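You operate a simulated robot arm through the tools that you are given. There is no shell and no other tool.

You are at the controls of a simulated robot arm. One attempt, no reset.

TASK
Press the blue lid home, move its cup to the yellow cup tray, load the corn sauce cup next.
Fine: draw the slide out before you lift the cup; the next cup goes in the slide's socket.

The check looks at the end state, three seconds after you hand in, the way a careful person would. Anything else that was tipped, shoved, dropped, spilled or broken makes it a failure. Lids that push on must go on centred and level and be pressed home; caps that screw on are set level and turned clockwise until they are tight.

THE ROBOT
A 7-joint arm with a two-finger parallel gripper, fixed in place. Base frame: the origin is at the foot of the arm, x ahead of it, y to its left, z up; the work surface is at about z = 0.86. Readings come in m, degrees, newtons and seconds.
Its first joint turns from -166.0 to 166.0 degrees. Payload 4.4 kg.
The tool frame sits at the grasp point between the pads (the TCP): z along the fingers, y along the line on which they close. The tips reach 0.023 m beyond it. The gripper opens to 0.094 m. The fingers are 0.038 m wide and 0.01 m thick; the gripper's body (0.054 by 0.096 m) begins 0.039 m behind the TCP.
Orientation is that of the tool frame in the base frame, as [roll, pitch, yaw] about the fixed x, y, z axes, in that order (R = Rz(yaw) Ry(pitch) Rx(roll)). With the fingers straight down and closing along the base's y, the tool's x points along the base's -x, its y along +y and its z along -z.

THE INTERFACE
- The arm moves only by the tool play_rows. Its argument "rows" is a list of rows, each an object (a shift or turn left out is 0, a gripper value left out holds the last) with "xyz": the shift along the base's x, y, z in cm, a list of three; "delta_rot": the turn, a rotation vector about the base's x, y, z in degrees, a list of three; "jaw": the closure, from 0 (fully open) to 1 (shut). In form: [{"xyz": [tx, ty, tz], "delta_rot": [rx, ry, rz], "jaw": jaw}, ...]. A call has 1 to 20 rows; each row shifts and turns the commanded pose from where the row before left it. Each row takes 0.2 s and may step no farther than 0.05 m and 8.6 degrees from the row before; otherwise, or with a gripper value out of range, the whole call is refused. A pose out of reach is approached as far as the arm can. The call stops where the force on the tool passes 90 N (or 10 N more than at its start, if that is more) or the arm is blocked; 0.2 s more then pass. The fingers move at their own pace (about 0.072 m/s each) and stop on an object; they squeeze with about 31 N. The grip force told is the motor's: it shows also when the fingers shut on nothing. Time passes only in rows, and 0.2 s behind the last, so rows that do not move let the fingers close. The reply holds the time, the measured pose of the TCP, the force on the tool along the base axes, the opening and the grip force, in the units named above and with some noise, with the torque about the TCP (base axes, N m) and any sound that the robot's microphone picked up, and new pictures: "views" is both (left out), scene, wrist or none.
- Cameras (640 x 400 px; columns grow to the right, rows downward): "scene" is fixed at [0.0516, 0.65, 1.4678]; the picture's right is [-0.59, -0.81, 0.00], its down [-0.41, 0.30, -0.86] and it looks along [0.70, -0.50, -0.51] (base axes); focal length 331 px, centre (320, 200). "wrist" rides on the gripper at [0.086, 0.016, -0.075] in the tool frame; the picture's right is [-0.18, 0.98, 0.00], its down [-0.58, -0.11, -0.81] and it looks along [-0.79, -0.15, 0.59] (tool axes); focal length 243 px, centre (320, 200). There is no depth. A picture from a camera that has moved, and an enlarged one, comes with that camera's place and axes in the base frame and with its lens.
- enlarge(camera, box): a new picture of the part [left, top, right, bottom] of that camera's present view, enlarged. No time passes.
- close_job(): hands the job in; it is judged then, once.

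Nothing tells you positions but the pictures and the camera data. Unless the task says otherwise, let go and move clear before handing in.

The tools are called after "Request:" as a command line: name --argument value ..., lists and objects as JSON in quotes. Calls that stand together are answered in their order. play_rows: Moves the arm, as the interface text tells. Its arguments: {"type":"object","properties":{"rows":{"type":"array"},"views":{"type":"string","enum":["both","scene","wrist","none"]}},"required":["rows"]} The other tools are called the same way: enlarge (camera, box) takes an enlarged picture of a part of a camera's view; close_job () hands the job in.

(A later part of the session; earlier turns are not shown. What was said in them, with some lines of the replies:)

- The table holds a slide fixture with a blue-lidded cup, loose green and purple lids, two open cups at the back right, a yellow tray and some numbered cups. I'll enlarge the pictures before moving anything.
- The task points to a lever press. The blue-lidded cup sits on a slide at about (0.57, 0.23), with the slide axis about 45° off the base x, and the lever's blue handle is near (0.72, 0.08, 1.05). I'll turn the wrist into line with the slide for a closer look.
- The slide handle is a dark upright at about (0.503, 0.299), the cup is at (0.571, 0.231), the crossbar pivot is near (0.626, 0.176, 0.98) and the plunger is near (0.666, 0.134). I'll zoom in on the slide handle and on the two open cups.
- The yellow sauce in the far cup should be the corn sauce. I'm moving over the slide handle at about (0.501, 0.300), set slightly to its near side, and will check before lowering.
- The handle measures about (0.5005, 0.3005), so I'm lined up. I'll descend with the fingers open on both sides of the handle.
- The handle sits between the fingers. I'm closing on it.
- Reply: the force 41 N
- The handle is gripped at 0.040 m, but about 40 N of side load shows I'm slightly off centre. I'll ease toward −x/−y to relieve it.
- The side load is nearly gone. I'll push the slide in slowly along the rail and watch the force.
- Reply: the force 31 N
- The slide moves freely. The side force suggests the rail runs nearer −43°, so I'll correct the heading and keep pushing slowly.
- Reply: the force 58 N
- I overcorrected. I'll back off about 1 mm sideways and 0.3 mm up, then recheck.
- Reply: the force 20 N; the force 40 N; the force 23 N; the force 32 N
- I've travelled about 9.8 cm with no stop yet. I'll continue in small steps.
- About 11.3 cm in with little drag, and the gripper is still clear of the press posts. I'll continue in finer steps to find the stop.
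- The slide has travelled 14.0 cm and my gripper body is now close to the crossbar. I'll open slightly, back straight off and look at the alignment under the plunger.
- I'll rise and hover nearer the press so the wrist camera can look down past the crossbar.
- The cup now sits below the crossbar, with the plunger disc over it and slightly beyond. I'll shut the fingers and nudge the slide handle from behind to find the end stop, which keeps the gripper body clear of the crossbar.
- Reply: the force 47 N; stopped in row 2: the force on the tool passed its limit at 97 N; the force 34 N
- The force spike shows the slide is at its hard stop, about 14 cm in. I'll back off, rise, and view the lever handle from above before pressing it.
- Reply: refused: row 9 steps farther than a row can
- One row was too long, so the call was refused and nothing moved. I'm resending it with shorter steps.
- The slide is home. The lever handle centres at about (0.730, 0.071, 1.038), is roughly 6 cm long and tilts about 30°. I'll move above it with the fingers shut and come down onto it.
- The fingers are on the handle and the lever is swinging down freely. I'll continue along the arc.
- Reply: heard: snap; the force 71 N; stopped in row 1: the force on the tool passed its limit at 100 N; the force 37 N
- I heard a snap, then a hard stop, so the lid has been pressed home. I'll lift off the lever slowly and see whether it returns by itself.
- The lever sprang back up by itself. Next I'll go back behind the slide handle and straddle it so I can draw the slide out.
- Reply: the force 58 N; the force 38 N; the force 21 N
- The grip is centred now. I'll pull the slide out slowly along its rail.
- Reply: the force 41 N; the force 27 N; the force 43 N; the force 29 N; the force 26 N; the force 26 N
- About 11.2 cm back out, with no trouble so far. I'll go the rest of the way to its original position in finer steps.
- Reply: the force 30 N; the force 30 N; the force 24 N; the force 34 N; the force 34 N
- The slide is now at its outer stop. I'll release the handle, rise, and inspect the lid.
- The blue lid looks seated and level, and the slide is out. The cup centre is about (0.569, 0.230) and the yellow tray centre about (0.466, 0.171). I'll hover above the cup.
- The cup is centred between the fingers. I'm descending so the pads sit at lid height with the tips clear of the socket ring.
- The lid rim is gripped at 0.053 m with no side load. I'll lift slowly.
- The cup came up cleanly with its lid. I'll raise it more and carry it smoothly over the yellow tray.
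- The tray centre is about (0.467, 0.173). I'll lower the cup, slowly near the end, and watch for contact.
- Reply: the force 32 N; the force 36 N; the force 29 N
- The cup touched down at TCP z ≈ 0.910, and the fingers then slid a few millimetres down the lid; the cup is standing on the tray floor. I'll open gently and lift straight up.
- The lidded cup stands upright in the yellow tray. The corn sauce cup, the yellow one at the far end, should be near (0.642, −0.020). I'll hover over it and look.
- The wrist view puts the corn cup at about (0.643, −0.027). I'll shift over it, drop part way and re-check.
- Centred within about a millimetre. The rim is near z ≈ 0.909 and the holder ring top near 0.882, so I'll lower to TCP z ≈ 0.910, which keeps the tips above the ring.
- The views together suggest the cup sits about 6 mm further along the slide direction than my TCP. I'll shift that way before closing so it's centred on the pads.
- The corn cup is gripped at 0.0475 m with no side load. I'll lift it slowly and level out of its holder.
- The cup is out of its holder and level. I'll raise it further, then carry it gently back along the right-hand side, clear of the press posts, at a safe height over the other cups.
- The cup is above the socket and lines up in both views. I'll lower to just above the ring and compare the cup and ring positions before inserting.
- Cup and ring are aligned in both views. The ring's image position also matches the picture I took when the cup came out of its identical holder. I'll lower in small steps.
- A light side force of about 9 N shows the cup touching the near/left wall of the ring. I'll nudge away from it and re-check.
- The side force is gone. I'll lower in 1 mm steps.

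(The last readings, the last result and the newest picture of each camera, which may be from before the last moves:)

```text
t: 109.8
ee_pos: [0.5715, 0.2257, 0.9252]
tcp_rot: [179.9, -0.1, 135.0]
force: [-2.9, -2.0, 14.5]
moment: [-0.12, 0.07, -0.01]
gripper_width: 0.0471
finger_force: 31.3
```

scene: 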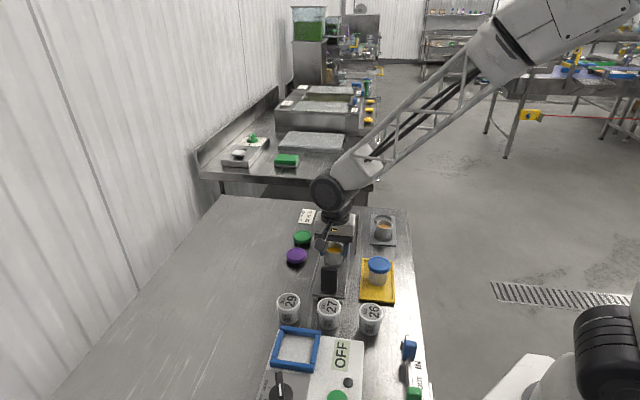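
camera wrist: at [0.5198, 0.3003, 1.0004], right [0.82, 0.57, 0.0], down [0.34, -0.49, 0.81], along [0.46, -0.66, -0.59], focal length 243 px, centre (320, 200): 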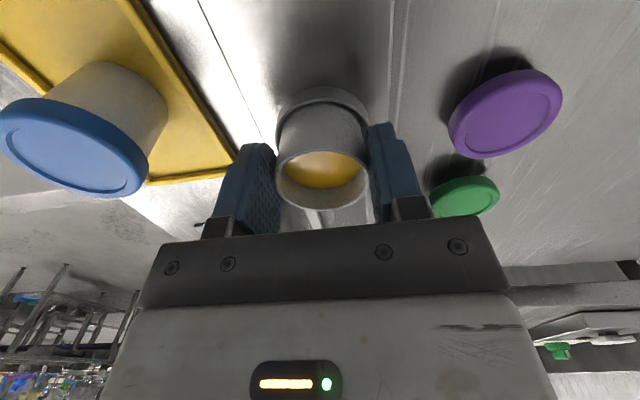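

Contact is at TCP z ≈ 0.925, so the cup is on the socket floor. I'll ease the preload slightly and open gently.

Request:
play_rows --rows '[{"xyz": [0, 0, 0.03]}, {"jaw": 0.47}, {"jaw": 0.44}, {"jaw": 0.4}, {"jaw": 0.35}, {"jaw": 0.3}, {}]' --views "both"

Request:
enlarge --camera "wrist" --box '[220, 40, 420, 200]'

Request:
enlarge --camera "scene" --box '[310, 230, 360, 280]'

```text
t: 111.4
ee_pos: [0.5708, 0.2268, 0.925]
tcp_rot: [180.0, -0.1, 134.9]
force: [0.2, 0.3, 0.6]
moment: [0.01, -0.01, -0.01]
gripper_width: 0.0655
finger_force: 0.0
camera wrist: at [0.5196, 0.3003, 0.9984], right [0.82, 0.57, 0.0], down [0.34, -0.49, 0.81], along [0.46, -0.66, -0.59], focal length 243 px, centre (320, 200)
```

scene: 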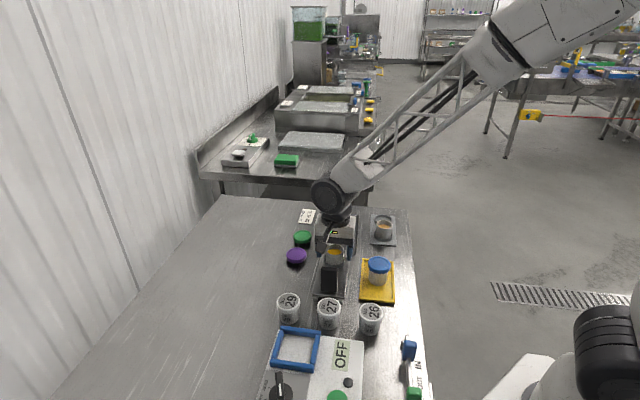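
wrist: 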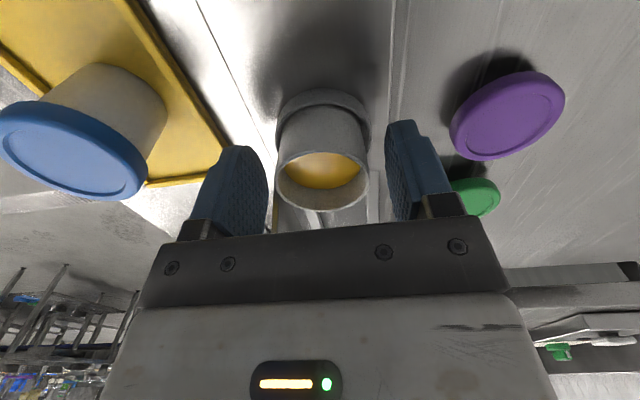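

```text
2.50 times, centred on (320, 120) of wrist
camera zoom: at [0.5196, 0.3003, 0.9984], right [0.82, 0.57, 0.0], down [0.34, -0.49, 0.81], along [0.46, -0.66, -0.59], focal length 606 px, centre (320, 400)
```

zoom: 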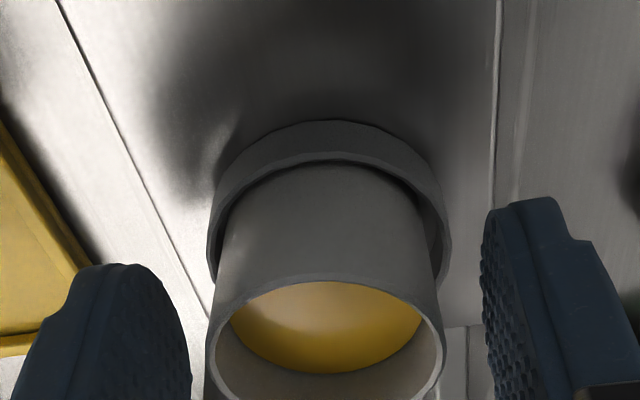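

```text
8.00 times, centred on (335, 255) of scene
camera zoom: at [0.0516, 0.65, 1.4678], right [-0.59, -0.81, 0.0], down [-0.41, 0.3, -0.86], along [0.7, -0.5, -0.51], focal length 2647 px, centre (200, -240)
```

zoom: 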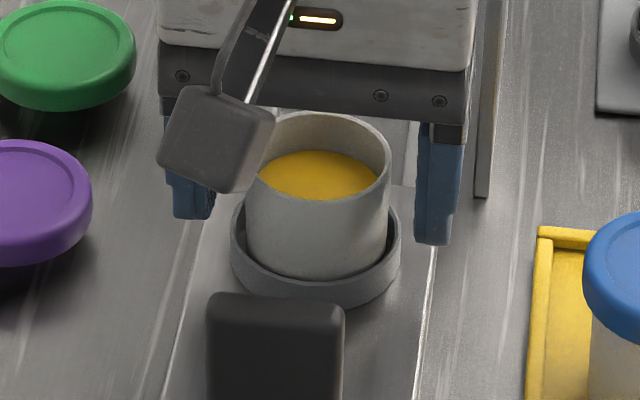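

The cup stands freely in the socket and looks upright. I'll rise straight up slowly, then move clear.

Request:
play_rows --rows '[{"jaw": 0.2}, {"xyz": [0, 0, 0.5], "jaw": 0.1}, {"xyz": [0, 0, 1.5]}, {"xyz": [0, 0, 3]}, {"xyz": [0, 0, 4.5]}, {"xyz": [0, 0, 4.5]}, {"xyz": [0, 0, 4.5]}, {"xyz": [0, 0, 4.5]}, {"xyz": [-2, 2, 2]}, {"xyz": [-2, 2, 0]}, {}]'

Request:
enlarge --camera "wrist" --box '[200, 0, 440, 150]'

Request:
enlarge --camera "scene" --box '[310, 225, 410, 305]'

Request:
enlarge --camera "scene" --box '[310, 230, 360, 280]'

```text
t: 113.8
ee_pos: [0.5297, 0.2683, 1.1736]
tcp_rot: [-180.0, -0.1, 135.0]
force: [0.0, 0.3, 0.1]
moment: [0.03, -0.01, 0.0]
gripper_width: 0.0846
finger_force: 0.0
camera wrist: at [0.4794, 0.3417, 1.2484], right [0.82, 0.57, 0.0], down [0.34, -0.49, 0.81], along [0.46, -0.66, -0.59], focal length 243 px, centre (320, 200)
```

scene: 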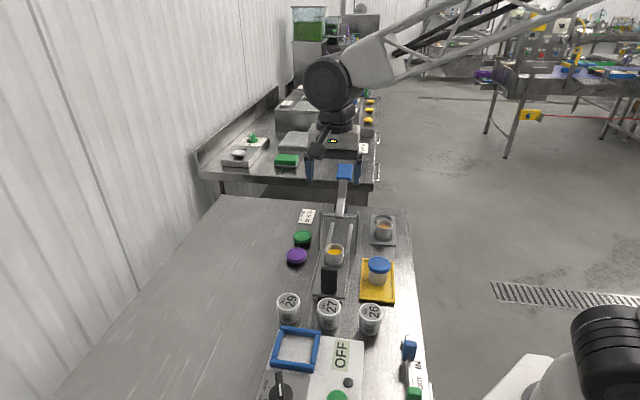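
wrist: 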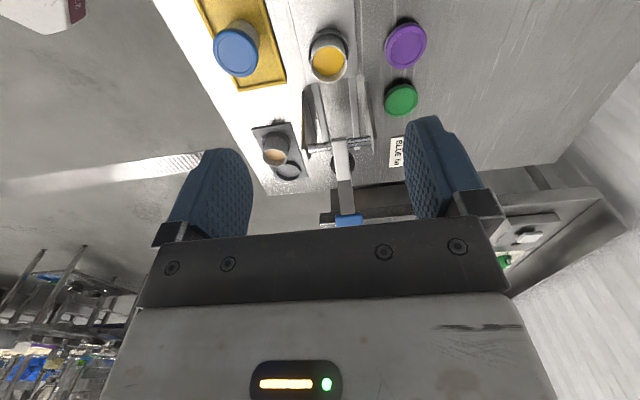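

```text
2.67 times, centred on (320, 75) of wrist
camera zoom: at [0.4794, 0.3417, 1.2484], right [0.82, 0.57, 0.0], down [0.34, -0.49, 0.81], along [0.46, -0.66, -0.59], focal length 647 px, centre (320, 533)
```

zoom: 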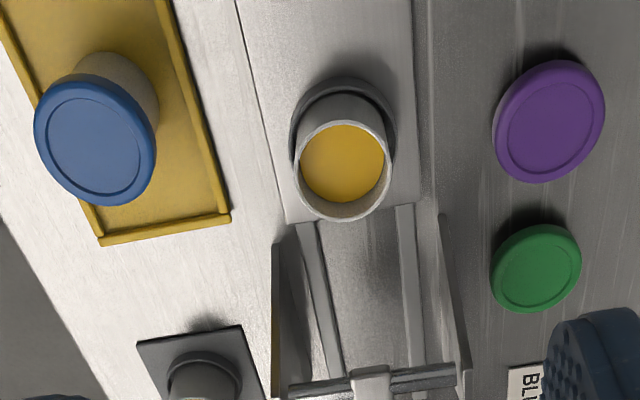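

```text
5.00 times, centred on (360, 265) of scene
camera zoom: at [0.0516, 0.65, 1.4678], right [-0.59, -0.81, 0.0], down [-0.41, 0.3, -0.86], along [0.7, -0.5, -0.51], focal length 1654 px, centre (120, -125)
```

zoom: 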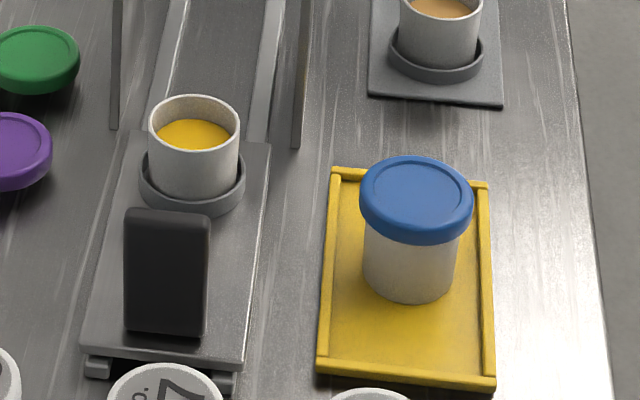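

```text
8.00 times, centred on (335, 255) of scene
camera zoom: at [0.0516, 0.65, 1.4678], right [-0.59, -0.81, 0.0], down [-0.41, 0.3, -0.86], along [0.7, -0.5, -0.51], focal length 2647 px, centre (200, -240)
```

zoom: 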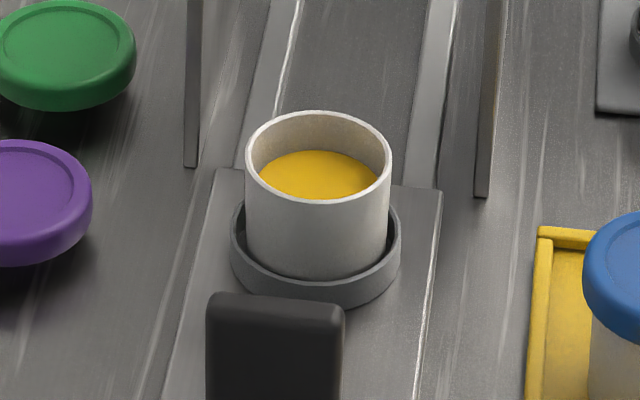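

Both cups look right: corn cup seated and level in the socket, blue-lidded cup in the tray. I'll take one last close look at the lid and at the rest of the table.

Request:
enlarge --camera "scene" --box '[355, 245, 405, 305]'

Request:
enlarge --camera "wrist" --box '[200, 10, 270, 90]'

Request:
enlarge --camera "scene" --box '[240, 180, 440, 400]'

```text
6.67 times, centred on (380, 275) of scene
camera zoom: at [0.0516, 0.65, 1.4678], right [-0.59, -0.81, 0.0], down [-0.41, 0.3, -0.86], along [0.7, -0.5, -0.51], focal length 2206 px, centre (-80, -300)
```

zoom: 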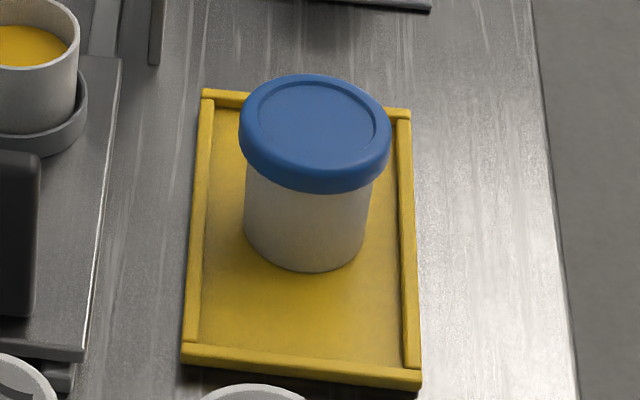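

```text
5.00 times, centred on (235, 50) of wrist
camera zoom: at [0.4794, 0.3417, 1.2484], right [0.82, 0.57, 0.0], down [0.34, -0.49, 0.81], along [0.46, -0.66, -0.59], focal length 1213 px, centre (745, 950)
```

zoom: 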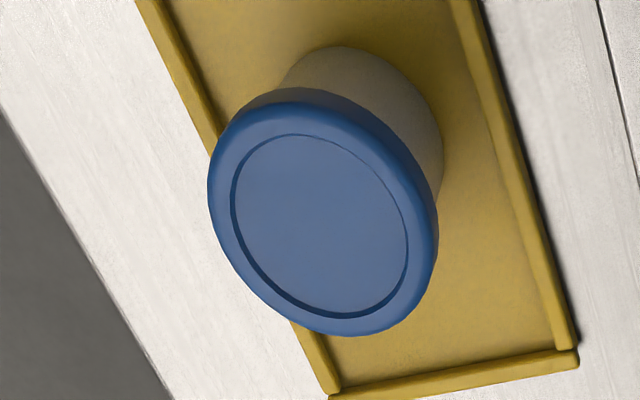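

```text
1.82 times, centred on (340, 290) of scene
camera zoom: at [0.0516, 0.65, 1.4678], right [-0.59, -0.81, 0.0], down [-0.41, 0.3, -0.86], along [0.7, -0.5, -0.51], focal length 602 px, centre (284, 36)
```

zoom: 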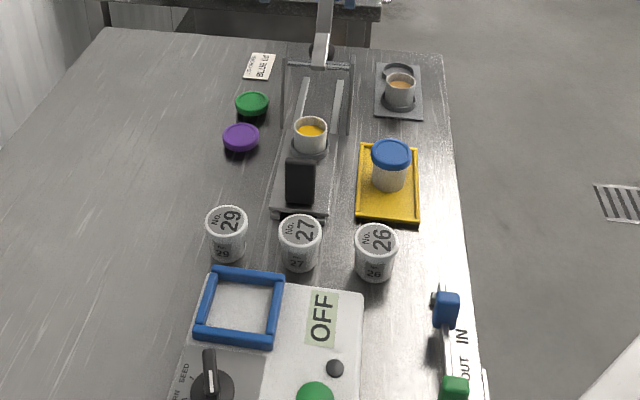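

The blue lid went home with a snap and looks level and centred. Its cup stands in the yellow tray, the slide is drawn out with the corn sauce cup seated in its socket, and nothing else appears disturbed. The arm is clear, so I'm handing in.

Request:
close_job

```text
The job is handed in.
```

I've handed the job in; the check hasn't reported a result yet.

- **Lid:** I pushed the slide to its inner stop and pulled the press lever down. There was an audible snap and then a hard stop. The blue lid looks level and centred.
- **Blue-lidded cup:** I drew the slide out to its outer stop before lifting the cup. It now stands upright in the yellow tray. I kept lowering a few millimetres after it touched the tray, so the fingers slid down the lid rim; I saw no damage or shift.
- **Corn sauce cup:** I took the cup with yellow sauce to be the corn sauce, since neither open cup was labelled. It brushed the socket ring once on the way in, so I re-centred it. It is now seated upright on the socket floor with nothing visibly spilled.
- **Everything else:** The lever sprang back up. The loose lids, the numbered cups and the other sauce cup look where they were. The arm is clear of the table.
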